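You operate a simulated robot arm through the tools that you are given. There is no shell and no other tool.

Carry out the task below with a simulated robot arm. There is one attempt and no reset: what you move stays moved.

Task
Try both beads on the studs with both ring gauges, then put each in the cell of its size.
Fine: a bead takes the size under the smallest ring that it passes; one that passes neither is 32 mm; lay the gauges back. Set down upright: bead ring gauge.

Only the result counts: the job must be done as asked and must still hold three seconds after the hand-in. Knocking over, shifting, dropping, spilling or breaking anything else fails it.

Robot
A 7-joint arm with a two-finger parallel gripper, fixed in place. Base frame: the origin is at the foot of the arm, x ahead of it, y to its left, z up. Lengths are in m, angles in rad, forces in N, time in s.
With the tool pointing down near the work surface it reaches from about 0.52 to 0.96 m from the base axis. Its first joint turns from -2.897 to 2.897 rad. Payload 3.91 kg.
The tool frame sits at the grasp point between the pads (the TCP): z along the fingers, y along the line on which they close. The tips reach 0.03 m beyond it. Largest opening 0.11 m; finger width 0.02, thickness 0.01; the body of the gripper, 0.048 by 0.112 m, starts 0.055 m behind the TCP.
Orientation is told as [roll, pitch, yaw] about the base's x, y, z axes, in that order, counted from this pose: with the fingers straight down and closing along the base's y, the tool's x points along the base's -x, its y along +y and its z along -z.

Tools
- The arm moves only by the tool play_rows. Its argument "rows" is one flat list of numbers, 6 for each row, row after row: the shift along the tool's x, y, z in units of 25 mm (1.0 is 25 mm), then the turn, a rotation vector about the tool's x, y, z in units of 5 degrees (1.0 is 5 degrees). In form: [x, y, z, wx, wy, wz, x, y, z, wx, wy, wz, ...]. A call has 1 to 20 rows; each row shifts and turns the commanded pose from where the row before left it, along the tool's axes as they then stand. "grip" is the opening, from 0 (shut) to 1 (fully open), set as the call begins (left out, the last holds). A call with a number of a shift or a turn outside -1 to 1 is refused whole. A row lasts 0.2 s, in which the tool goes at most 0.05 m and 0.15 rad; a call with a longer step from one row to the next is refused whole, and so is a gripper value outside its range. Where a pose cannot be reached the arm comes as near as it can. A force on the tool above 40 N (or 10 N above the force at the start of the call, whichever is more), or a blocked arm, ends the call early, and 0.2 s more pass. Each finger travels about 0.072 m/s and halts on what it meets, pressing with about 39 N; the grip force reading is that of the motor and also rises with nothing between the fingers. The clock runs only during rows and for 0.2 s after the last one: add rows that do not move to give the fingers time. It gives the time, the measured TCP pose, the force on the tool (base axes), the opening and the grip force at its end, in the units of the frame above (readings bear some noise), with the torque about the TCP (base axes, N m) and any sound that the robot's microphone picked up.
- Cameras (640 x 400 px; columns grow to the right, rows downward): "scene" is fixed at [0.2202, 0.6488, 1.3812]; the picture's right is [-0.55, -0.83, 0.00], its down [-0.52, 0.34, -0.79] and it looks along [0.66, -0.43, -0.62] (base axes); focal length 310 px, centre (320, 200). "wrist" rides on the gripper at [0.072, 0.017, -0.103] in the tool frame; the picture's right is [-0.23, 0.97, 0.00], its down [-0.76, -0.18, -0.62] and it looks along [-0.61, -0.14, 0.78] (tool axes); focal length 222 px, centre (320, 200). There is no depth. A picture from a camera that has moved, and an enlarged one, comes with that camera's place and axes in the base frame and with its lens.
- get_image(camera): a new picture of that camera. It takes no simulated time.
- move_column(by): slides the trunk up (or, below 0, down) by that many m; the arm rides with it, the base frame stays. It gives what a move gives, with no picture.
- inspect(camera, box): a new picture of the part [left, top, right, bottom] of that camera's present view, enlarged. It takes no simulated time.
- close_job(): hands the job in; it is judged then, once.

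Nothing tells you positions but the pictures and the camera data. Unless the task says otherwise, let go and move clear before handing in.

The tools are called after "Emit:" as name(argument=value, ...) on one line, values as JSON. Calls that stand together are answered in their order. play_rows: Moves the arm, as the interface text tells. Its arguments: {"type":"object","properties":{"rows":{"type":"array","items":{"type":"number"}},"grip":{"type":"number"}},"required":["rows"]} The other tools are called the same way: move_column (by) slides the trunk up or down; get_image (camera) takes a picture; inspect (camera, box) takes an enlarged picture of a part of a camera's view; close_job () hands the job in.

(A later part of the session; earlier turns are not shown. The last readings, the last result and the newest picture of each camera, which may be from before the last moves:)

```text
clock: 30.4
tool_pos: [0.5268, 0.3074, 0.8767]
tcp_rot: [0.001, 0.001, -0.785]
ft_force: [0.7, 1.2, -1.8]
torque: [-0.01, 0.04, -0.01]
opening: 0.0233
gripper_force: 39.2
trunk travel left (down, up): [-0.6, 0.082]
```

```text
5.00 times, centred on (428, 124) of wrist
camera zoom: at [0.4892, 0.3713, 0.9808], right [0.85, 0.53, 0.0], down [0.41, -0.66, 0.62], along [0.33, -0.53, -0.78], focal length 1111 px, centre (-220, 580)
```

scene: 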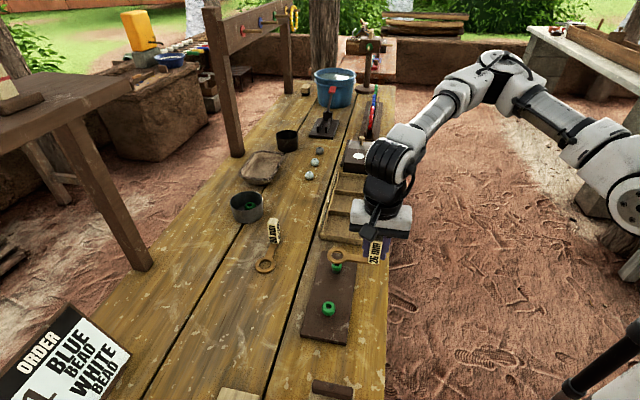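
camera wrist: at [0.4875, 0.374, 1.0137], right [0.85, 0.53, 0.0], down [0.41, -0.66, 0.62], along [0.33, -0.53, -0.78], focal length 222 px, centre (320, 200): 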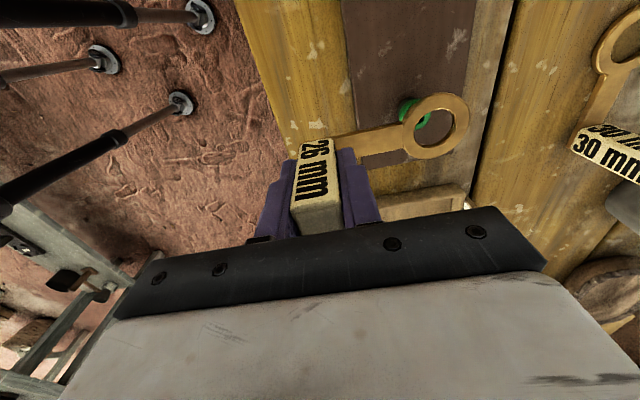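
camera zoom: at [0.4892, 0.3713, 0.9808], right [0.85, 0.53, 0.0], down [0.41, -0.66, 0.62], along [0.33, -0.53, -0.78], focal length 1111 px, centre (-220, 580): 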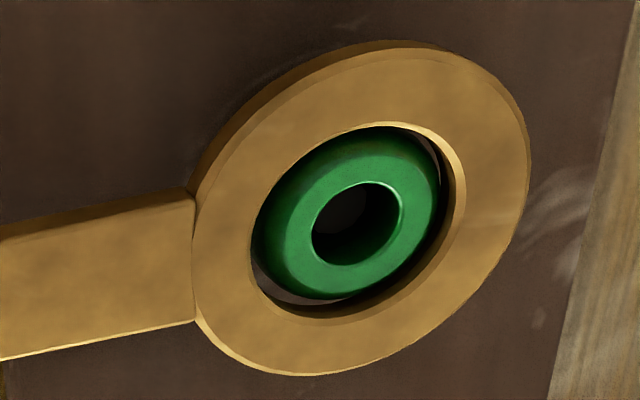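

No contact so far, and the bead's top is level with the ring. I'll nudge 0.5 mm and keep lowering.

Emit:
play_rows(rows=[0.005, 0.02, 0.03, 0, 0, 0, 0, 0, 0.04, 0, 0, 0, 0, 0, 0.04, 0, 0, 0, 0, 0, 0.04, 0, 0, 0, 0, 0, 0.04, 0, 0, 0, 0, 0, 0.04, 0, 0, 0, 0, 0, 0, 0, 0, 0])

Emit:
inspect(camera="scene", box=[320, 244, 352, 278])

Emit:
inspect(camera="wrist", box=[396, 84, 460, 164])

```text
clock: 32.0
tool_pos: [0.5286, 0.3078, 0.871]
tcp_rot: [-0.001, -0.002, -0.787]
ft_force: [0.7, -0.9, -0.3]
torque: [-0.04, -0.01, -0.02]
opening: 0.0233
gripper_force: 39.7
trunk travel left (down, up): [-0.6, 0.082]
```

```text
11.76 times, centred on (336, 261) of scene
camera zoom: at [0.2202, 0.6488, 1.3812], right [-0.55, -0.83, 0.0], down [-0.52, 0.34, -0.79], along [0.66, -0.43, -0.62], focal length 3647 px, centre (132, -518)
```

zoom: 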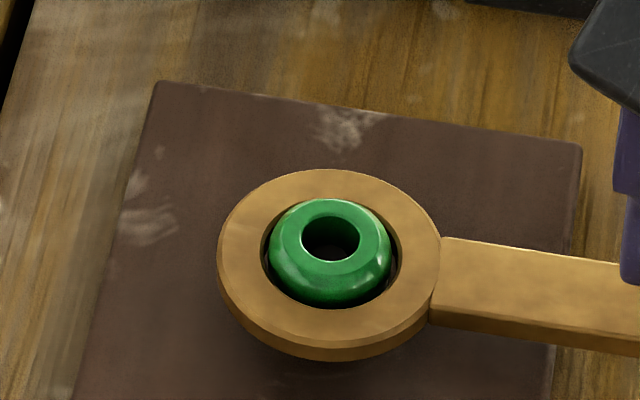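

```text
5.00 times, centred on (428, 124) of wrist
camera zoom: at [0.4893, 0.3723, 0.9754], right [0.85, 0.53, 0.0], down [0.41, -0.66, 0.62], along [0.33, -0.53, -0.78], focal length 1111 px, centre (-220, 580)
```

zoom: 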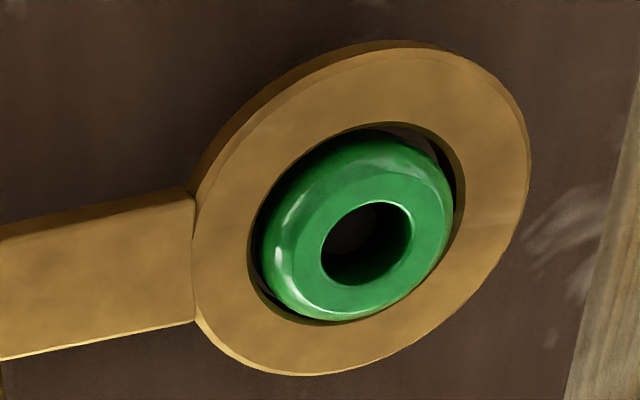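

The ring is sliding down around the small bead with no force. I'll lower it further so it clearly passes the equator.

Emit:
play_rows(rows=[0, 0, 0.05, 0, 0, 0, 0, 0, 0.05, 0, 0, 0, 0, 0, 0.05, 0, 0, 0, 0, 0, 0.05, 0, 0, 0, 0, 0, 0.05, 0, 0, 0, 0, 0, 0.05, 0, 0, 0, 0, 0, 0.05, 0, 0, 0, 0, 0, 0.05, 0, 0, 0, 0, 0, 0, 0, 0, 0])

Emit:
inspect(camera="scene", box=[320, 244, 352, 278])

Emit:
inspect(camera="wrist", box=[396, 84, 460, 164])

```text
clock: 34.0
tool_pos: [0.5273, 0.3087, 0.8614]
tcp_rot: [-0.001, 0.001, -0.786]
ft_force: [0.3, -0.7, -0.9]
torque: [0.0, 0.01, -0.01]
opening: 0.0237
gripper_force: 38.8
trunk travel left (down, up): [-0.6, 0.082]
```

```text
11.76 times, centred on (336, 261) of scene
camera zoom: at [0.2202, 0.6488, 1.3812], right [-0.55, -0.83, 0.0], down [-0.52, 0.34, -0.79], along [0.66, -0.43, -0.62], focal length 3647 px, centre (132, -518)
```

zoom: 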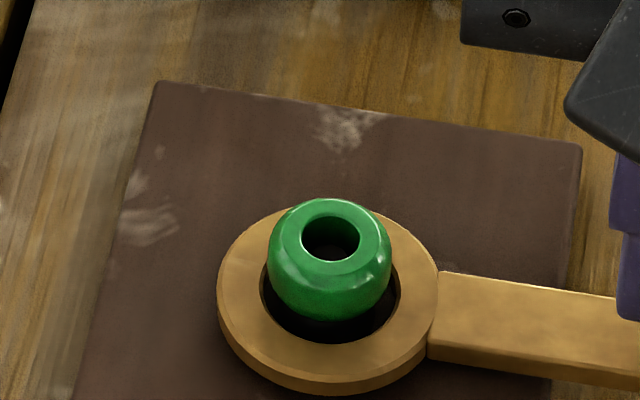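

```text
5.00 times, centred on (428, 124) of wrist
camera zoom: at [0.4892, 0.3722, 0.9652], right [0.85, 0.53, 0.0], down [0.41, -0.66, 0.62], along [0.33, -0.53, -0.78], focal length 1111 px, centre (-220, 580)
```

zoom: 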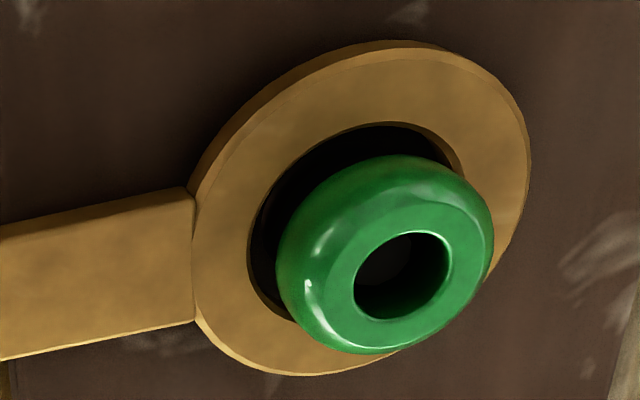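

The small bead passes the 26 ring, so it takes 24 mm. I'll dip slightly deeper to be sure, then raise the ring straight up.

Emit:
play_rows(rows=[0, 0, 0.06, 0, 0, 0, 0, 0, 0.06, 0, 0, 0, 0, 0, 0, 0, 0, 0])

Emit:
inspect(camera="scene", box=[320, 244, 352, 278])

```text
clock: 34.8
tool_pos: [0.5279, 0.3083, 0.8584]
tcp_rot: [0.0, 0.001, -0.785]
ft_force: [0.4, 0.9, -0.4]
torque: [-0.03, 0.0, 0.0]
opening: 0.0237
gripper_force: 38.8
trunk travel left (down, up): [-0.6, 0.082]
```

```text
11.76 times, centred on (336, 261) of scene
camera zoom: at [0.2202, 0.6488, 1.3812], right [-0.55, -0.83, 0.0], down [-0.52, 0.34, -0.79], along [0.66, -0.43, -0.62], focal length 3647 px, centre (132, -518)
```

zoom: 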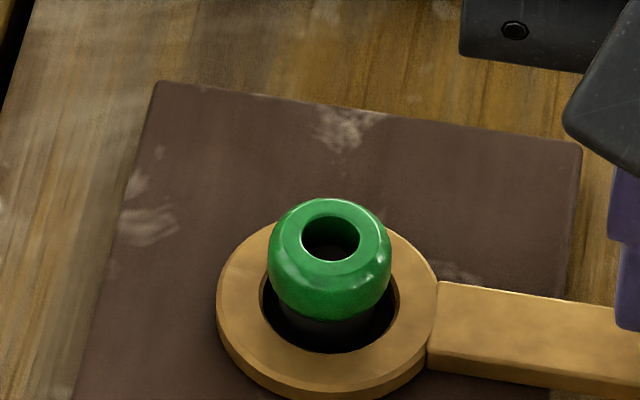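

The ring is completely below the bead and around the stud, so it has passed. I'll raise it straight up and carry the 26 gauge back over its own spot.

Emit:
play_rows(rows=[0, 0, -0.2, 0, 0, 0, 0, 0, -0.3, 0, 0, 0, 0, 0, -0.5, 0, 0, 0, 0, 0, -0.8, 0, 0, 0, 0, 0, -0.9, 0, 0, 0, 0, 0, -0.82, 0, 0, 0, 0.305, 0.8337, 0, 0, 0, 0, 0.305, 0.8337, 0, 0, 0, 0, 0.305, 0.8337, 0, 0, 0, 0, 0.305, 0.8337, 0, 0, 0, 0, 0.305, 0.8337, 0, 0, 0, 0, 0.305, 0.8337, 0, 0, 0, 0, 0.305, 0.8337, 0, 0, 0, 0, 0.305, 0.8337, 0, 0, 0, 0, 0.305, 0.8337, 0, 0, 0, 0, 0.305, 0.8337, 0, 0, 0, 0, 0.305, 0.8337, 0, 0, 0, 0, 0.305, 0.8337, 0, 0, 0, 0])

Emit:
inspect(camera="scene", box=[290, 240, 370, 350])

```text
clock: 38.6
tool_pos: [0.6409, 0.5504, 0.9467]
tcp_rot: [0.001, -0.002, -0.786]
ft_force: [0.0, 0.3, -0.6]
torque: [-0.03, 0.01, 0.0]
opening: 0.0237
gripper_force: 39.0
trunk travel left (down, up): [-0.6, 0.082]
```

```text
3.64 times, centred on (330, 295) of scene
camera zoom: at [0.2202, 0.6488, 1.3812], right [-0.55, -0.83, 0.0], down [-0.52, 0.34, -0.79], along [0.66, -0.43, -0.62], focal length 1127 px, centre (284, -146)
```

zoom: 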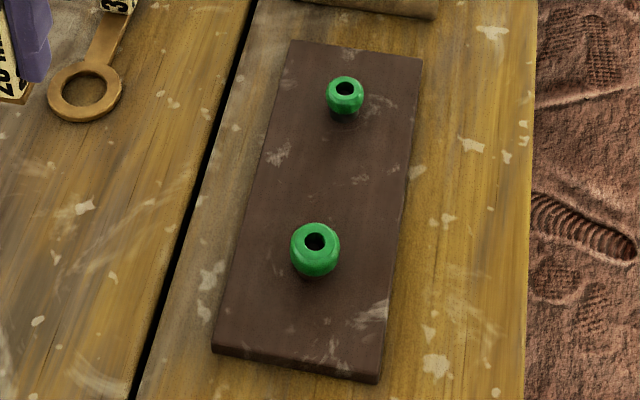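

Both beads are still on their studs. I'll turn the gauge back to its original heading.

Emit:
play_rows(rows=[0, 0, 0, 0, 0, -1, 0, 0, 0, 0, 0, -1, 0, 0, 0, 0, 0, -1, 0, 0, 0, 0, 0, -1, 0, 0, 0, 0, 0, -1, 0, 0, 0, 0, 0, -1, 0, 0, 0, 0, 0, -1, 0, 0, 0, 0, 0, -1, 0, 0, 0, 0, 0, -1, 0, 0, 0, 0, 0, -1, 0, 0, 0, 0, 0, -1, 0, 0, 0, 0, 0, -1, 0, 0, 0, 0, 0, -1, 0, 0, 0, 0, 0, -1, 0, 0, 0, 0, 0, -1, 0, 0, 0, 0, 0, -1, 0, 0, 0, 0, 0, -1, 0, 0, 0, 0, 0, -1, 0, 0, 0, 0, 0, 0])

Emit:
get_image(camera="wrist")

Emit:
get_image(camera="scene")

```text
clock: 42.6
tool_pos: [0.6411, 0.5492, 0.9462]
tcp_rot: [-0.001, -0.002, 0.787]
ft_force: [0.0, 0.0, -0.6]
torque: [-0.03, -0.03, -0.03]
opening: 0.0233
gripper_force: 38.7
trunk travel left (down, up): [-0.6, 0.082]
```

```text
taken
camera wrist: at [0.5778, 0.5108, 1.0504], right [-0.53, 0.85, 0.0], down [0.66, 0.41, 0.62], along [0.53, 0.33, -0.78], focal length 222 px, centre (320, 200)
```

wrist: 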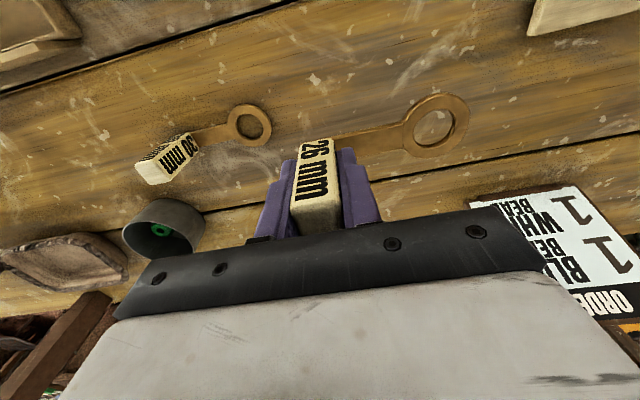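

```text
taken
```

scene: 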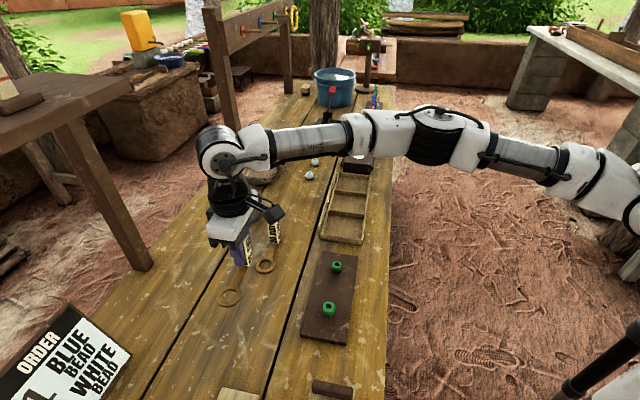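

I'm lowering the 26 gauge onto its original spot on the bench.

Emit:
play_rows(rows=[0, 0.03, 0.8, 0, 0, 0, 0, 0, 0.9, 0, 0, 0, 0, 0, 0.9, 0, 0, 0, 0, 0, 0.7, 0, 0, 0, 0, 0, 0.4, 0, 0, 0, 0, 0, 0.15, 0, 0, 0, 0, 0, 0.1, 0, 0, 0, 0, 0, 0, 0, 0, 0])

Emit:
inspect(camera="scene", box=[200, 220, 300, 350])

Emit:
get_image(camera="wrist")

```text
clock: 44.4
tool_pos: [0.6394, 0.5505, 0.8473]
tcp_rot: [-0.001, 0.0, 0.786]
ft_force: [-1.3, 1.1, -0.2]
torque: [0.0, 0.02, 0.0]
opening: 0.0237
gripper_force: 38.7
trunk travel left (down, up): [-0.6, 0.082]
```

```text
3.08 times, centred on (250, 285) of scene
camera zoom: at [0.2202, 0.6488, 1.3812], right [-0.55, -0.83, 0.0], down [-0.52, 0.34, -0.79], along [0.66, -0.43, -0.62], focal length 954 px, centre (535, -62)
```

zoom: 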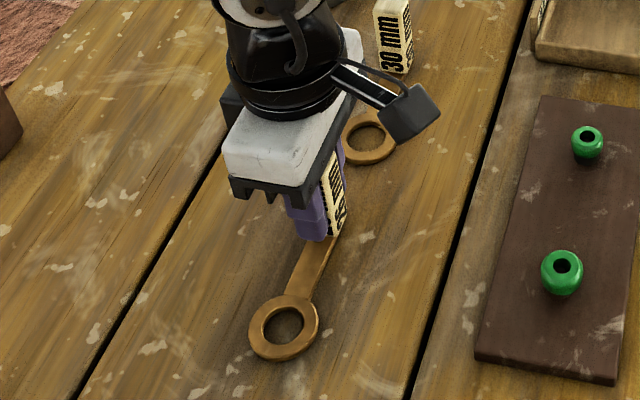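

```text
taken
camera wrist: at [0.5764, 0.5118, 0.9517], right [-0.53, 0.85, 0.0], down [0.66, 0.41, 0.62], along [0.53, 0.33, -0.78], focal length 222 px, centre (320, 200)
```

wrist: 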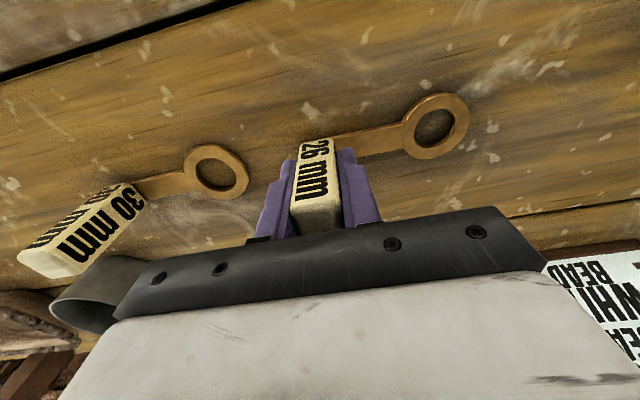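

The gauge is about a millimetre above the bench at its original place. I'll ease down to contact.

Emit:
play_rows(rows=[0, 0, 0.02, 0, 0, 0, 0, 0, 0.02, 0, 0, 0, 0, 0, 0.02, 0, 0, 0, 0, 0, 0, 0, 0, 0])

```text
clock: 45.4
tool_pos: [0.64, 0.5502, 0.8473]
tcp_rot: [0.0, 0.001, 0.787]
ft_force: [0.4, 0.0, -0.9]
torque: [0.01, 0.02, 0.0]
opening: 0.0233
gripper_force: 39.2
trunk travel left (down, up): [-0.6, 0.082]
```

Emit:
play_rows(rows=[0, 0, 0.02, 0, 0, 0, 0, 0, 0.02, 0, 0, 0, 0, 0, 0, 0, 0, 0])

```text
clock: 46.2
tool_pos: [0.6402, 0.5504, 0.8456]
tcp_rot: [0.001, -0.002, 0.787]
ft_force: [0.7, -0.6, 4.8]
torque: [0.02, 0.1, 0.04]
opening: 0.0235
gripper_force: 39.3
trunk travel left (down, up): [-0.6, 0.082]
```

The gauge is resting on the bench at 4.8 N. I'll open the fingers partway and rise.

Emit:
play_rows(rows=[0, 0, 0, 0, 0, 0, 0, 0, 0, 0, 0, 0, 0, 0, 0, 0, 0, 0], grip=0.5)

Emit:
play_rows(rows=[0, 0, -0.2, 0, 0, 0, 0, 0, -0.5, 0, 0, 0, 0, 0, -0.9, 0, 0, 0, 0, 0, -1, 0, 0, 0, 0, 0, -1, 0, 0, 0, 0, 0, -0.6, 0, 0, 0])

Emit:
get_image(camera="wrist")

Emit:
get_image(camera="scene")

```text
clock: 47.0
tool_pos: [0.6401, 0.5511, 0.8443]
tcp_rot: [-0.001, -0.001, 0.785]
ft_force: [-0.6, 0.3, -0.6]
torque: [0.0, 0.0, 0.02]
opening: 0.0552
gripper_force: 0.1
trunk travel left (down, up): [-0.6, 0.082]
```

```text
clock: 48.4
tool_pos: [0.6405, 0.5497, 0.9511]
tcp_rot: [0.0, 0.0, 0.785]
ft_force: [0.4, 0.5, -0.3]
torque: [-0.01, -0.01, 0.02]
opening: 0.0552
gripper_force: 0.1
trunk travel left (down, up): [-0.6, 0.082]
```

```text
taken
camera wrist: at [0.5772, 0.5112, 1.0547], right [-0.53, 0.85, 0.0], down [0.66, 0.41, 0.62], along [0.53, 0.33, -0.78], focal length 222 px, centre (320, 200)
```

wrist: 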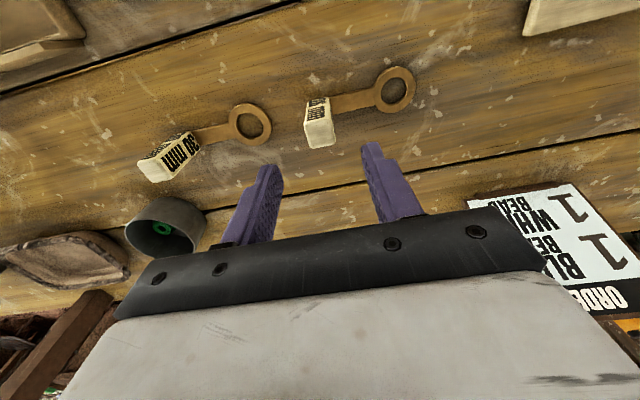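

```text
taken
```

scene: 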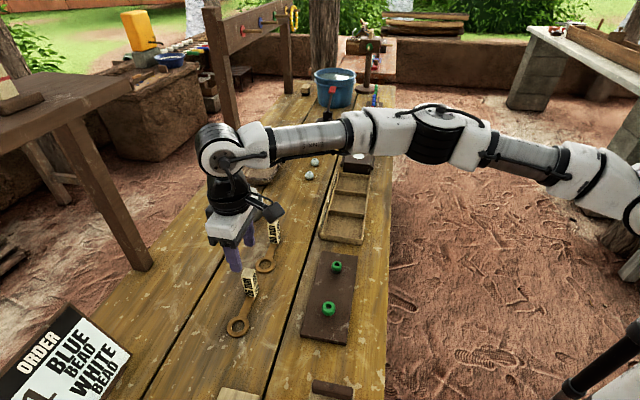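

The 26 gauge is back in place. Next is the 30 gauge, whose block I put near (0.754, 0.4355), so I'll hover over it.

Emit:
play_rows(rows=[0.005, -0.8075, 0, 0, 0, 0, 0.005, -0.8075, 0, 0, 0, 0, 0.005, -0.8075, 0, 0, 0, 0, 0.005, -0.8075, 0, 0, 0, 0, 0.005, -0.8075, 0, 0, 0, 0, 0.005, -0.8075, 0, 0, 0, 0, 0.005, -0.8075, 0, 0, 0, 0, 0.005, -0.8075, 0, 0, 0, 0, 0, 0, 0, 0, 0, 0], grip=0.7)

Emit:
get_image(camera="wrist")

Emit:
inspect(camera="scene", box=[220, 180, 320, 300])

```text
clock: 50.4
tool_pos: [0.755, 0.434, 0.9495]
tcp_rot: [0.0, -0.001, 0.785]
ft_force: [0.0, 0.2, -0.3]
torque: [0.0, 0.03, 0.02]
opening: 0.0771
gripper_force: 0.0
trunk travel left (down, up): [-0.6, 0.082]
```

```text
taken
camera wrist: at [0.692, 0.3958, 1.0552], right [-0.53, 0.85, 0.0], down [0.66, 0.41, 0.62], along [0.53, 0.33, -0.78], focal length 222 px, centre (320, 200)
```

wrist: 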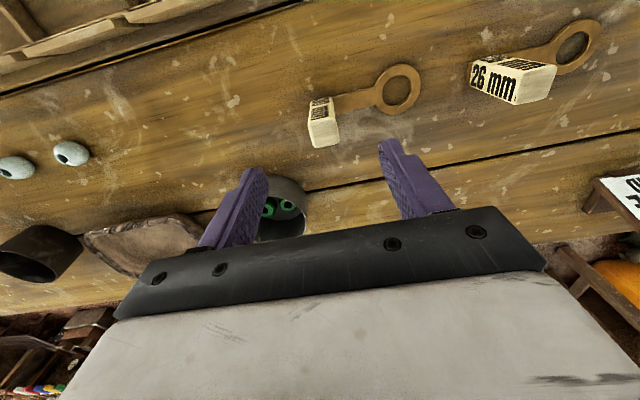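

```text
3.33 times, centred on (270, 240) of scene
camera zoom: at [0.2202, 0.6488, 1.3812], right [-0.55, -0.83, 0.0], down [-0.52, 0.34, -0.79], along [0.66, -0.43, -0.62], focal length 1033 px, centre (487, 67)
```

zoom: 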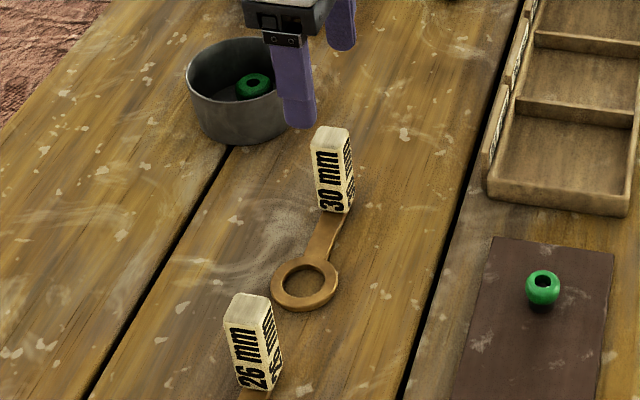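

The view over the 30 gauge nearly matches the 26 one, offset about 2.7 mm along the closing line. I'll correct that and descend.

Emit:
play_rows(rows=[0, 0.11, 0.5, 0, 0, 0, 0, 0, 0.9, 0, 0, 0, 0, 0, 0.9, 0, 0, 0, 0, 0, 0.9, 0, 0, 0, 0, 0, 0.6, 0, 0, 0, 0, 0, 0.3, 0, 0, 0, 0, 0, 0.05, 0, 0, 0, 0, 0, 0, 0, 0, 0], grip=0.8)

Emit:
get_image(camera="wrist")

Emit:
inspect(camera="scene", box=[220, 180, 320, 300])

```text
clock: 52.2
tool_pos: [0.7517, 0.4366, 0.8473]
tcp_rot: [0.0, -0.001, 0.785]
ft_force: [1.5, 0.2, -0.6]
torque: [0.03, 0.0, 0.01]
opening: 0.0877
gripper_force: 0.2
trunk travel left (down, up): [-0.6, 0.082]
```

```text
taken
camera wrist: at [0.6887, 0.398, 0.9505], right [-0.53, 0.85, 0.0], down [0.66, 0.41, 0.62], along [0.53, 0.33, -0.78], focal length 222 px, centre (320, 200)
```

wrist: 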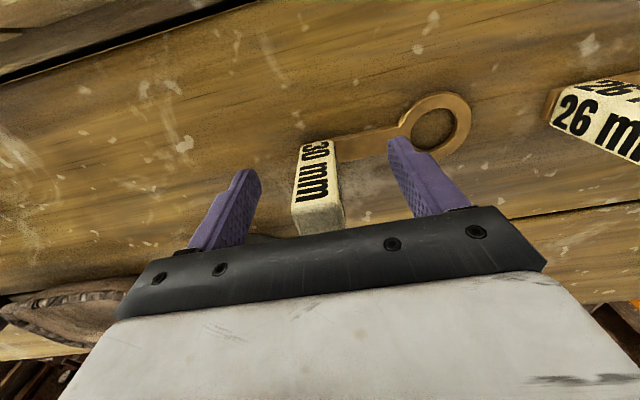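

```text
3.33 times, centred on (270, 240) of scene
camera zoom: at [0.2202, 0.6488, 1.3812], right [-0.55, -0.83, 0.0], down [-0.52, 0.34, -0.79], along [0.66, -0.43, -0.62], focal length 1033 px, centre (487, 67)
```

zoom: 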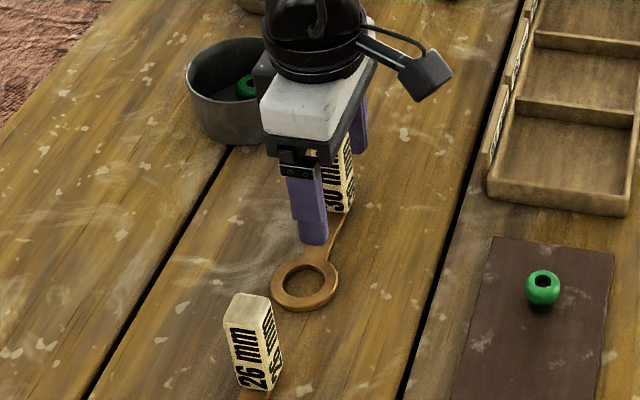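

Emit:
play_rows(rows=[0, 0, 0, 0, 0, 0, 0, 0, 0, 0, 0, 0, 0, 0, 0, 0, 0, 0, 0, 0, 0, 0, 0, 0, 0, 0, 0, 0, 0, 0], grip=0)

Emit:
inspect(camera="wrist", box=[280, 80, 480, 205])

Emit:
inspect(camera="scene", box=[220, 180, 320, 300])

```text
clock: 53.4
tool_pos: [0.7517, 0.4361, 0.8468]
tcp_rot: [0.001, -0.002, 0.785]
ft_force: [-0.4, 0.1, -0.3]
torque: [0.0, 0.01, 0.03]
opening: 0.0234
gripper_force: 38.7
trunk travel left (down, up): [-0.6, 0.082]
```

```text
3.20 times, centred on (380, 142) of wrist
camera zoom: at [0.6887, 0.398, 0.9505], right [-0.53, 0.85, 0.0], down [0.66, 0.41, 0.62], along [0.53, 0.33, -0.78], focal length 711 px, centre (128, 384)
```

zoom: 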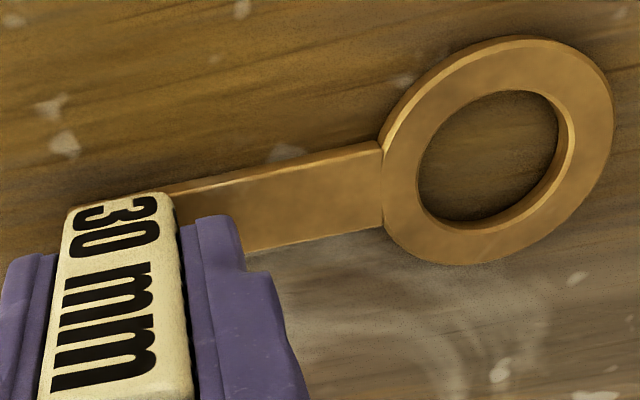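

```text
3.33 times, centred on (270, 240) of scene
camera zoom: at [0.2202, 0.6488, 1.3812], right [-0.55, -0.83, 0.0], down [-0.52, 0.34, -0.79], along [0.66, -0.43, -0.62], focal length 1033 px, centre (487, 67)
```

zoom: 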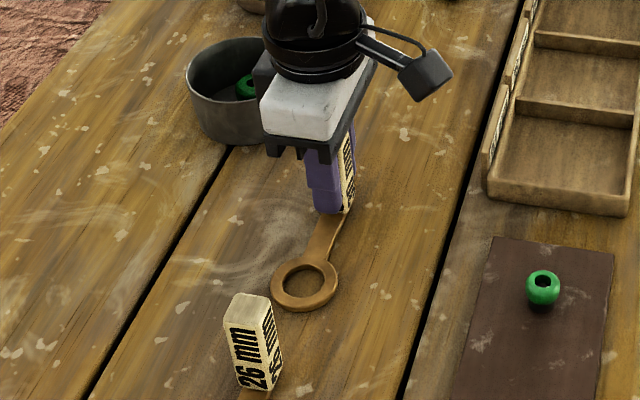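

The 30 gauge is gripped. I'll lift it and turn it to yaw -45°, as I did with the other one.

Emit:
play_rows(rows=[0, 0, -0.3, 0, 0, 0, 0, 0, -0.8, 0, 0, 0, 0, 0, -1, 0, 0, 0, 0, 0, -1, 0, 0, 0, 0, 0, -0.9, 0, 0, 0, 0, 0, 0, 0, 0, 1, 0, 0, 0, 0, 0, 1, 0, 0, 0, 0, 0, 1, 0, 0, 0, 0, 0, 1, 0, 0, 0, 0, 0, 1, 0, 0, 0, 0, 0, 1, 0, 0, 0, 0, 0, 1, 0, 0, 0, 0, 0, 1, 0, 0, 0, 0, 0, 1, 0, 0, 0, 0, 0, 1, 0, 0, 0, 0, 0, 1, 0, 0, 0, 0, 0, 1, 0, 0, 0, 0, 0, 1, 0, 0, 0, 0, 0, 1, 0, 0, 0, 0, 0, 1])

Emit:
play_rows(rows=[0, 0, 0, 0, 0, 1, 0, 0, 0, 0, 0, 1, 0, 0, 0, 0, 0, 1, 0.5925, -0.83, 0, 0, 0, 0, 0.5925, -0.83, 0, 0, 0, 0, 0.5925, -0.83, 0, 0, 0, 0, 0.5925, -0.83, 0, 0, 0, 0, 0.5925, -0.83, 0, 0, 0, 0, 0.5925, -0.83, 0, 0, 0, 0, 0.5925, -0.83, 0, 0, 0, 0, 0.5925, -0.83, 0, 0, 0, 0, 0.5925, -0.83, 0, 0, 0, 0, 0.5925, -0.83, 0, 0, 0, 0, 0.5925, -0.83, 0, 0, 0, 0, 0.5925, -0.83, 0, 0, 0, 0, 0, 0, 0, 0, 0, 0])

Emit:
get_image(camera="scene")

Emit:
get_image(camera="wrist")

```text
clock: 57.6
tool_pos: [0.7535, 0.4372, 0.9452]
tcp_rot: [0.0, 0.001, -0.525]
ft_force: [-1.2, -0.4, 0.0]
torque: [-0.02, -0.04, -0.02]
opening: 0.0236
gripper_force: 38.9
trunk travel left (down, up): [-0.6, 0.082]
```

```text
clock: 61.0
tool_pos: [0.4501, 0.3845, 0.9462]
tcp_rot: [0.0, -0.001, -0.784]
ft_force: [-0.3, -0.4, -1.0]
torque: [0.0, -0.01, 0.0]
opening: 0.0235
gripper_force: 38.5
trunk travel left (down, up): [-0.6, 0.082]
```

```text
taken
```

scene: 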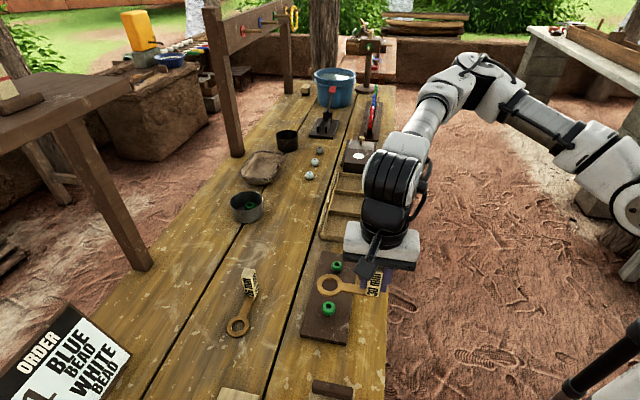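

```text
taken
camera wrist: at [0.4108, 0.4489, 1.051], right [0.85, 0.53, 0.0], down [0.41, -0.66, 0.62], along [0.33, -0.53, -0.78], focal length 222 px, centre (320, 200)
```

wrist: 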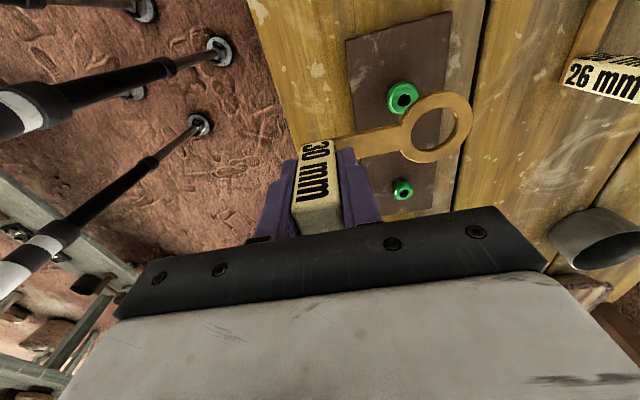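

Now I'll lower the 30 ring to just above the big bead and measure again.

Emit:
play_rows(rows=[0, 0, 0.5, 0, 0, 0, 0, 0, 0.7, 0, 0, 0, 0, 0, 0.6, 0, 0, 0, 0, 0, 0.35, 0, 0, 0, 0, 0, 0.15, 0, 0, 0, 0, 0, 0, 0, 0, 0])

Emit:
inspect(camera="wrist", box=[396, 84, 460, 164])

Emit:
inspect(camera="scene", box=[314, 286, 346, 320])

```text
clock: 62.4
tool_pos: [0.4487, 0.3861, 0.8888]
tcp_rot: [0.001, 0.0, -0.786]
ft_force: [0.5, 0.4, 0.2]
torque: [-0.04, 0.02, 0.01]
opening: 0.0237
gripper_force: 39.3
trunk travel left (down, up): [-0.6, 0.082]
```

```text
5.00 times, centred on (428, 124) of wrist
camera zoom: at [0.4102, 0.4495, 0.9928], right [0.85, 0.53, 0.0], down [0.41, -0.66, 0.62], along [0.33, -0.53, -0.78], focal length 1111 px, centre (-220, 580)
```

zoom: 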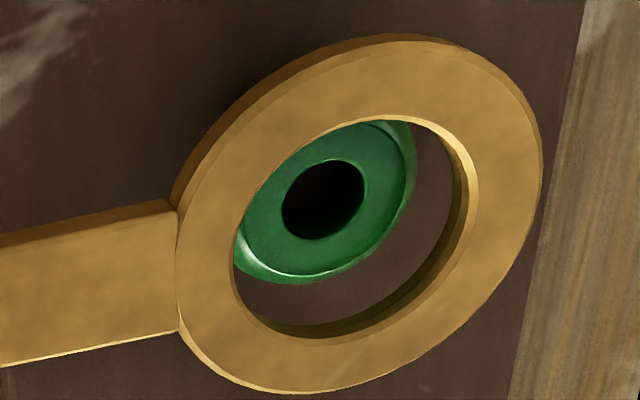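

```text
11.76 times, centred on (330, 303) of scene
camera zoom: at [0.2202, 0.6488, 1.3812], right [-0.55, -0.83, 0.0], down [-0.52, 0.34, -0.79], along [0.66, -0.43, -0.62], focal length 3647 px, centre (202, -1012)
```

zoom: 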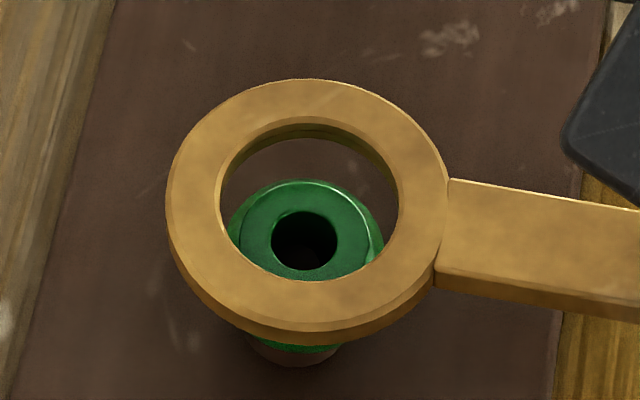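

The remaining offset is about 0.9 mm in tool x. I'll correct it and lower slowly over the big bead.

Emit:
play_rows(rows=[0.034, 0.008, 0.05, 0, 0, 0, 0, 0, 0.05, 0, 0, 0, 0, 0, 0.05, 0, 0, 0, 0, 0, 0.05, 0, 0, 0, 0, 0, 0.05, 0, 0, 0, 0, 0, 0.05, 0, 0, 0, 0, 0, 0.05, 0, 0, 0, 0, 0, 0.05, 0, 0, 0, 0, 0, 0, 0, 0, 0])

Emit:
inspect(camera="scene", box=[314, 286, 346, 320])

Emit:
inspect(camera="wrist", box=[396, 84, 460, 164])

```text
clock: 64.4
tool_pos: [0.4494, 0.3862, 0.8803]
tcp_rot: [-0.001, 0.002, -0.785]
ft_force: [0.6, 0.3, 0.2]
torque: [0.0, -0.03, 0.01]
opening: 0.0234
gripper_force: 38.9
trunk travel left (down, up): [-0.6, 0.082]
```

```text
11.76 times, centred on (330, 303) of scene
camera zoom: at [0.2202, 0.6488, 1.3812], right [-0.55, -0.83, 0.0], down [-0.52, 0.34, -0.79], along [0.66, -0.43, -0.62], focal length 3647 px, centre (202, -1012)
```

zoom: 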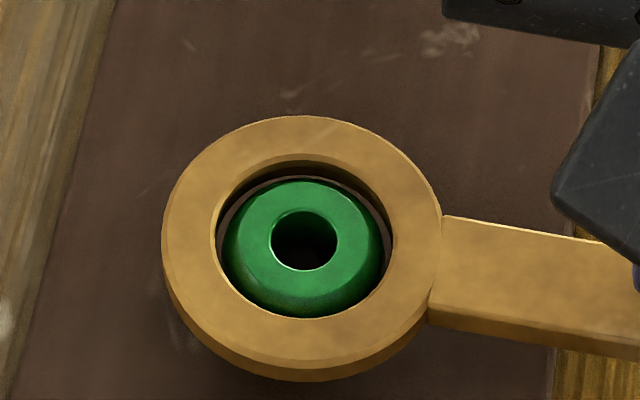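

```text
5.00 times, centred on (428, 124) of wrist
camera zoom: at [0.41, 0.4505, 0.9833], right [0.85, 0.53, 0.0], down [0.41, -0.66, 0.62], along [0.33, -0.53, -0.78], focal length 1111 px, centre (-220, 580)
```

zoom: 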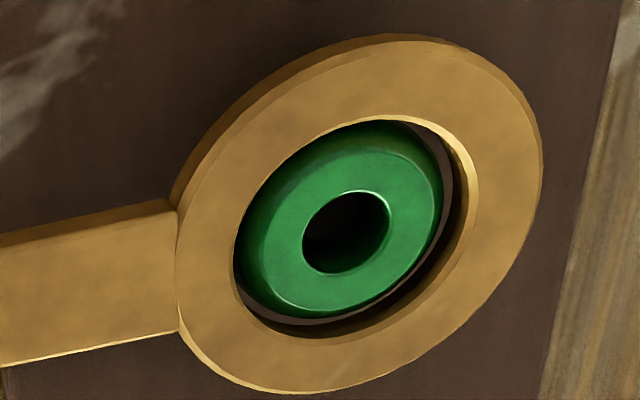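

Still no contact and nicely centred. Continuing down.

Emit:
play_rows(rows=[0.014, -0.008, 0.04, 0, 0, 0, 0, 0, 0.04, 0, 0, 0, 0, 0, 0.04, 0, 0, 0, 0, 0, 0.04, 0, 0, 0, 0, 0, 0.04, 0, 0, 0, 0, 0, 0.04, 0, 0, 0, 0, 0, 0.04, 0, 0, 0, 0, 0, 0.04, 0, 0, 0, 0, 0, 0, 0, 0, 0])

Emit:
inspect(camera="scene", box=[314, 286, 346, 320])

Emit:
inspect(camera="wrist", box=[396, 84, 460, 164])

```text
clock: 66.4
tool_pos: [0.449, 0.3873, 0.8706]
tcp_rot: [0.001, 0.0, -0.787]
ft_force: [-0.5, -0.1, -1.0]
torque: [-0.03, 0.02, 0.0]
opening: 0.0233
gripper_force: 39.0
trunk travel left (down, up): [-0.6, 0.082]
```

```text
11.76 times, centred on (330, 303) of scene
camera zoom: at [0.2202, 0.6488, 1.3812], right [-0.55, -0.83, 0.0], down [-0.52, 0.34, -0.79], along [0.66, -0.43, -0.62], focal length 3647 px, centre (202, -1012)
```

zoom: 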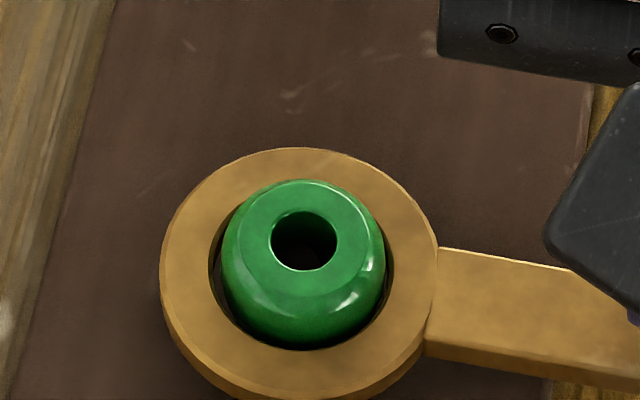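

```text
5.00 times, centred on (428, 124) of wrist
camera zoom: at [0.4099, 0.451, 0.9744], right [0.85, 0.53, 0.0], down [0.41, -0.66, 0.62], along [0.33, -0.53, -0.78], focal length 1111 px, centre (-220, 580)
```

zoom: 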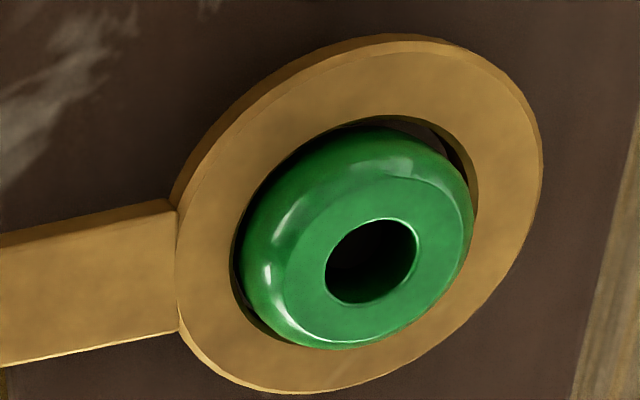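

The ring is going around the big bead freely. I'll lower it fully past.

Emit:
play_rows(rows=[0, 0, 0.05, 0, 0, 0, 0, 0, 0.05, 0, 0, 0, 0, 0, 0.05, 0, 0, 0, 0, 0, 0.05, 0, 0, 0, 0, 0, 0.05, 0, 0, 0, 0, 0, 0.05, 0, 0, 0, 0, 0, 0.05, 0, 0, 0, 0, 0, 0.05, 0, 0, 0, 0, 0, 0.05, 0, 0, 0, 0, 0, 0.05, 0, 0, 0, 0, 0, 0, 0, 0, 0])

Emit:
inspect(camera="scene", box=[314, 290, 346, 324])

Emit:
inspect(camera="wrist", box=[396, 84, 460, 164])

```text
clock: 68.8
tool_pos: [0.4487, 0.3863, 0.8581]
tcp_rot: [0.0, 0.0, -0.785]
ft_force: [0.4, -0.1, -1.6]
torque: [0.0, 0.01, 0.02]
opening: 0.0237
gripper_force: 39.1
trunk travel left (down, up): [-0.6, 0.082]
```

```text
11.76 times, centred on (330, 307) of scene
camera zoom: at [0.2202, 0.6488, 1.3812], right [-0.55, -0.83, 0.0], down [-0.52, 0.34, -0.79], along [0.66, -0.43, -0.62], focal length 3647 px, centre (202, -1059)
```

zoom: 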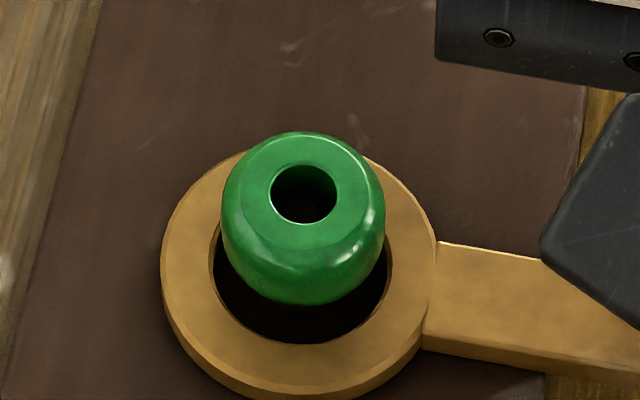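

```text
5.00 times, centred on (428, 124) of wrist
camera zoom: at [0.4094, 0.4513, 0.9629], right [0.85, 0.53, 0.0], down [0.41, -0.66, 0.62], along [0.33, -0.53, -0.78], focal length 1111 px, centre (-220, 580)
```

zoom: 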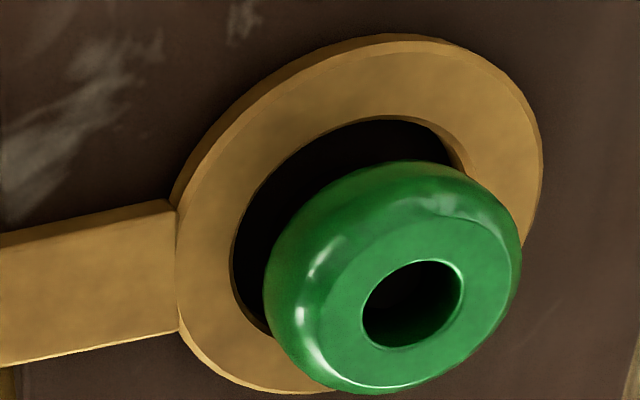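

The big bead passes the 30 ring, so it takes 28 mm. I'll raise the ring and try it on the small bead too.

Emit:
play_rows(rows=[0, 0, -0.2, 0, 0, 0, 0, 0, -0.3, 0, 0, 0, 0, 0, -0.5, 0, 0, 0, 0, 0, -0.6, 0, 0, 0, 0, 0, -0.4, 0, 0, 0, -0.734, 0.003, 0, 0, 0, 0, -0.734, 0.003, 0, 0, 0, 0, -0.734, 0.003, 0, 0, 0, 0, -0.734, 0.003, 0, 0, 0, 0, -0.734, 0.003, 0, 0, 0, 0, -0.734, 0.003, 0, 0, 0, 0, 0, 0, 0.3, 0, 0, 0, 0, 0, 0.3, 0, 0, 0, 0, 0, 0.2, 0, 0, 0, 0, 0, 0, 0, 0, 0])

Emit:
inspect(camera="scene", box=[320, 244, 352, 278])

Emit:
inspect(camera="wrist", box=[396, 84, 460, 164])

```text
clock: 72.0
tool_pos: [0.5279, 0.3093, 0.8885]
tcp_rot: [-0.001, -0.001, -0.785]
ft_force: [-0.4, -0.1, -0.8]
torque: [-0.01, 0.04, 0.01]
opening: 0.0235
gripper_force: 38.6
trunk travel left (down, up): [-0.6, 0.082]
```

```text
11.76 times, centred on (336, 261) of scene
camera zoom: at [0.2202, 0.6488, 1.3812], right [-0.55, -0.83, 0.0], down [-0.52, 0.34, -0.79], along [0.66, -0.43, -0.62], focal length 3647 px, centre (132, -518)
```

zoom: 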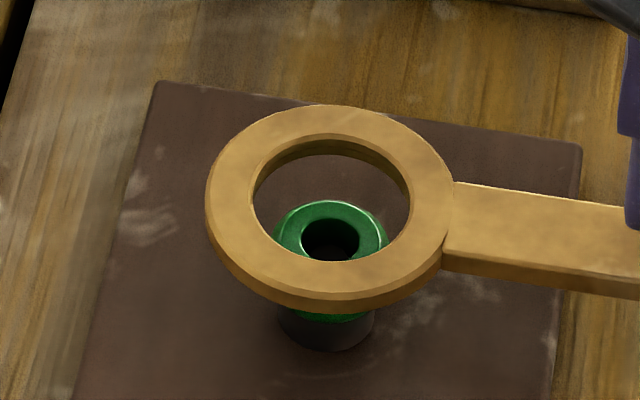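

```text
5.00 times, centred on (428, 124) of wrist
camera zoom: at [0.4883, 0.3737, 0.9926], right [0.85, 0.53, 0.0], down [0.41, -0.66, 0.62], along [0.33, -0.53, -0.78], focal length 1111 px, centre (-220, 580)
```

zoom: 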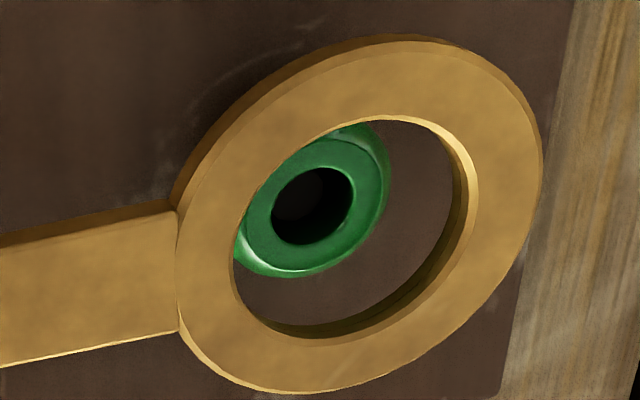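

The clearance is generous here (24 vs 30). I'll lower it past the small bead.

Emit:
play_rows(rows=[0, -0.02, 0.1, 0, 0, 0, 0, 0, 0.1, 0, 0, 0, 0, 0, 0.1, 0, 0, 0, 0, 0, 0.1, 0, 0, 0, 0, 0, 0.1, 0, 0, 0, 0, 0, 0.1, 0, 0, 0, 0, 0, 0.1, 0, 0, 0, 0, 0, 0.1, 0, 0, 0, 0, 0, 0.1, 0, 0, 0, 0, 0, 0.1, 0, 0, 0, 0, 0, 0.1, 0, 0, 0, 0, 0, 0.1, 0, 0, 0, 0, 0, 0, 0, 0, 0])

Emit:
inspect(camera="scene", box=[320, 244, 352, 278])

```text
clock: 74.8
tool_pos: [0.5265, 0.3095, 0.8592]
tcp_rot: [0.0, 0.0, -0.786]
ft_force: [0.2, 0.2, -0.9]
torque: [-0.01, 0.04, 0.0]
opening: 0.0236
gripper_force: 39.2
trunk travel left (down, up): [-0.6, 0.082]
```

```text
11.76 times, centred on (336, 261) of scene
camera zoom: at [0.2202, 0.6488, 1.3812], right [-0.55, -0.83, 0.0], down [-0.52, 0.34, -0.79], along [0.66, -0.43, -0.62], focal length 3647 px, centre (132, -518)
```

zoom: 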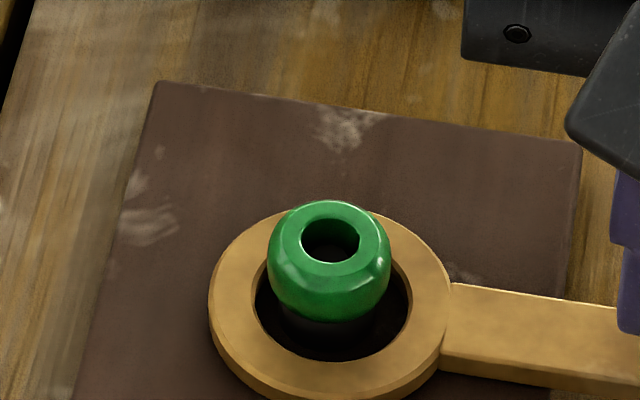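

The small bead also passes 30, so all four trials are done. I'll carry the 30 gauge back to its spot.

Emit:
play_rows(rows=[0, 0, -0.2, 0, 0, 0, 0, 0, -0.3, 0, 0, 0, 0, 0, -0.5, 0, 0, 0, 0, 0, -0.8, 0, 0, 0, 0, 0, -0.9, 0, 0, 0, 0, 0, -0.82, 0, 0, 0, -0.2296, 0.8296, 0, 0, 0, 0, -0.2296, 0.8296, 0, 0, 0, 0, -0.2296, 0.8296, 0, 0, 0, 0, -0.2296, 0.8296, 0, 0, 0, 0, -0.2296, 0.8296, 0, 0, 0, 0, -0.2296, 0.8296, 0, 0, 0, 0, -0.2296, 0.8296, 0, 0, 0, 0, -0.2296, 0.8296, 0, 0, 0, 0, -0.2296, 0.8296, 0, 0, 0, 0, -0.2296, 0.8296, 0, 0, 0, 0, -0.2296, 0.8296, 0, 0, 0, 0, -0.2296, 0.8296, 0, 0, 0, 0])

Emit:
play_rows(rows=[0, 0, 0, 0, 0, -1, 0, 0, 0, 0, 0, -1, 0, 0, 0, 0, 0, -1, 0, 0, 0, 0, 0, -1, 0, 0, 0, 0, 0, -1, 0, 0, 0, 0, 0, -1, 0, 0, 0, 0, 0, -1, 0, 0, 0, 0, 0, -1, 0, 0, 0, 0, 0, -1, 0, 0, 0, 0, 0, -1, 0, 0, 0, 0, 0, -1, 0, 0, 0, 0, 0, -1, 0, 0, 0, 0, 0, -1, 0, 0, 0, 0, 0, -1, 0, 0, 0, 0, 0, -1, 0, 0, 0, 0, 0, -1, 0, 0, 0, 0, 0, -1, 0, 0, 0, 0, 0, -1, 0, 0, 0, 0, 0, 0])

Emit:
get_image(camera="scene")

Emit:
get_image(camera="wrist")

```text
clock: 78.6
tool_pos: [0.7488, 0.4366, 0.947]
tcp_rot: [0.0, 0.0, -0.787]
ft_force: [0.3, 1.4, -0.9]
torque: [0.03, 0.01, -0.01]
opening: 0.0236
gripper_force: 38.8
trunk travel left (down, up): [-0.6, 0.082]
```

```text
clock: 82.6
tool_pos: [0.7507, 0.4358, 0.9463]
tcp_rot: [0.0, -0.002, 0.789]
ft_force: [0.2, 0.3, -1.8]
torque: [-0.01, -0.02, -0.03]
opening: 0.0235
gripper_force: 38.9
trunk travel left (down, up): [-0.6, 0.082]
```

```text
taken
```

scene: 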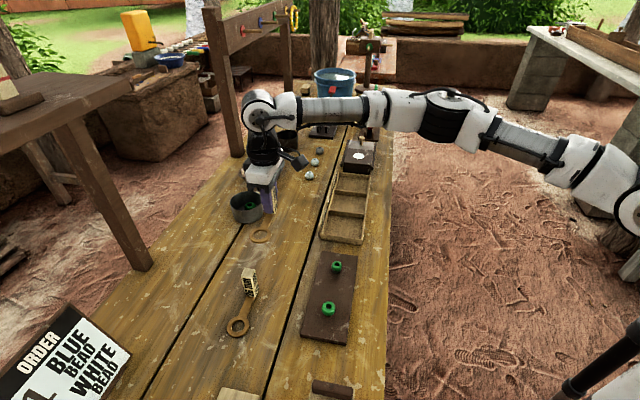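

```text
taken
camera wrist: at [0.6878, 0.398, 1.0512], right [-0.53, 0.85, 0.0], down [0.66, 0.41, 0.62], along [0.53, 0.33, -0.78], focal length 222 px, centre (320, 200)
```

wrist: 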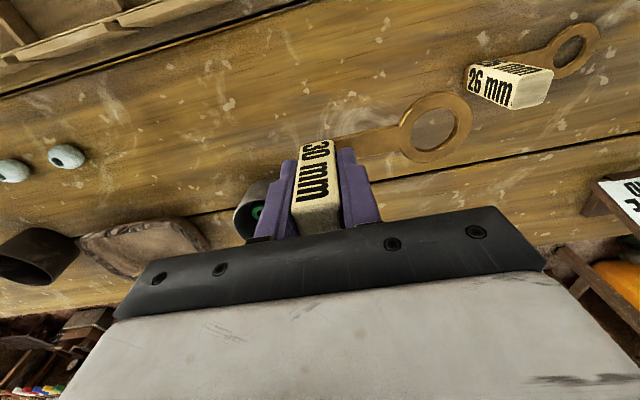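

I'm lowering the 30 gauge to its original place.

Emit:
play_rows(rows=[-0.03, -0.015, 0.8, 0, 0, 0, 0, 0, 0.9, 0, 0, 0, 0, 0, 0.9, 0, 0, 0, 0, 0, 0.7, 0, 0, 0, 0, 0, 0.4, 0, 0, 0, 0, 0, 0.15, 0, 0, 0, 0, 0, 0.1, 0, 0, 0, 0, 0, 0.02, 0, 0, 0, 0, 0, 0, 0, 0, 0])

Emit:
play_rows(rows=[0, 0, 0.02, 0, 0, 0, 0, 0, 0.02, 0, 0, 0, 0, 0, 0, 0, 0, 0])

Emit:
inspect(camera="scene", box=[220, 180, 320, 300])

```text
clock: 84.6
tool_pos: [0.7517, 0.4376, 0.8479]
tcp_rot: [-0.001, 0.0, 0.786]
ft_force: [0.1, -0.3, -0.8]
torque: [0.0, 0.01, -0.04]
opening: 0.0235
gripper_force: 38.4
trunk travel left (down, up): [-0.6, 0.082]
```

```text
clock: 85.4
tool_pos: [0.7516, 0.4367, 0.8469]
tcp_rot: [-0.002, -0.001, 0.785]
ft_force: [0.0, -0.3, -0.9]
torque: [0.01, -0.04, 0.02]
opening: 0.0235
gripper_force: 38.8
trunk travel left (down, up): [-0.6, 0.082]
```

```text
3.33 times, centred on (270, 240) of scene
camera zoom: at [0.2202, 0.6488, 1.3812], right [-0.55, -0.83, 0.0], down [-0.52, 0.34, -0.79], along [0.66, -0.43, -0.62], focal length 1033 px, centre (487, 67)
```

zoom: 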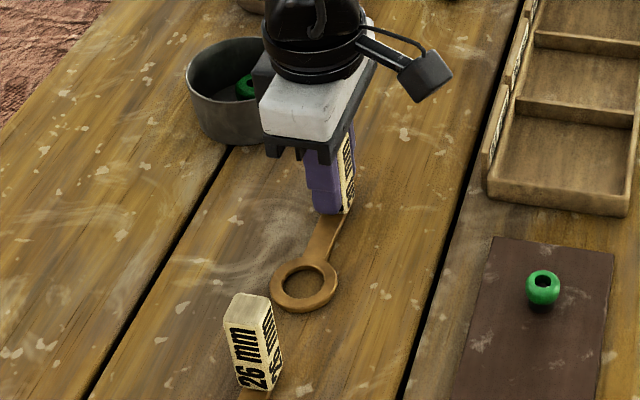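

Emit:
play_rows(rows=[0, 0, 0.02, 0, 0, 0, 0, 0, 0.015, 0, 0, 0, 0, 0, 0, 0, 0, 0])

```text
clock: 86.2
tool_pos: [0.7513, 0.4373, 0.847]
tcp_rot: [0.0, -0.001, 0.785]
ft_force: [-0.5, 1.0, 3.9]
torque: [0.08, 0.1, 0.0]
opening: 0.0234
gripper_force: 39.5
trunk travel left (down, up): [-0.6, 0.082]
```

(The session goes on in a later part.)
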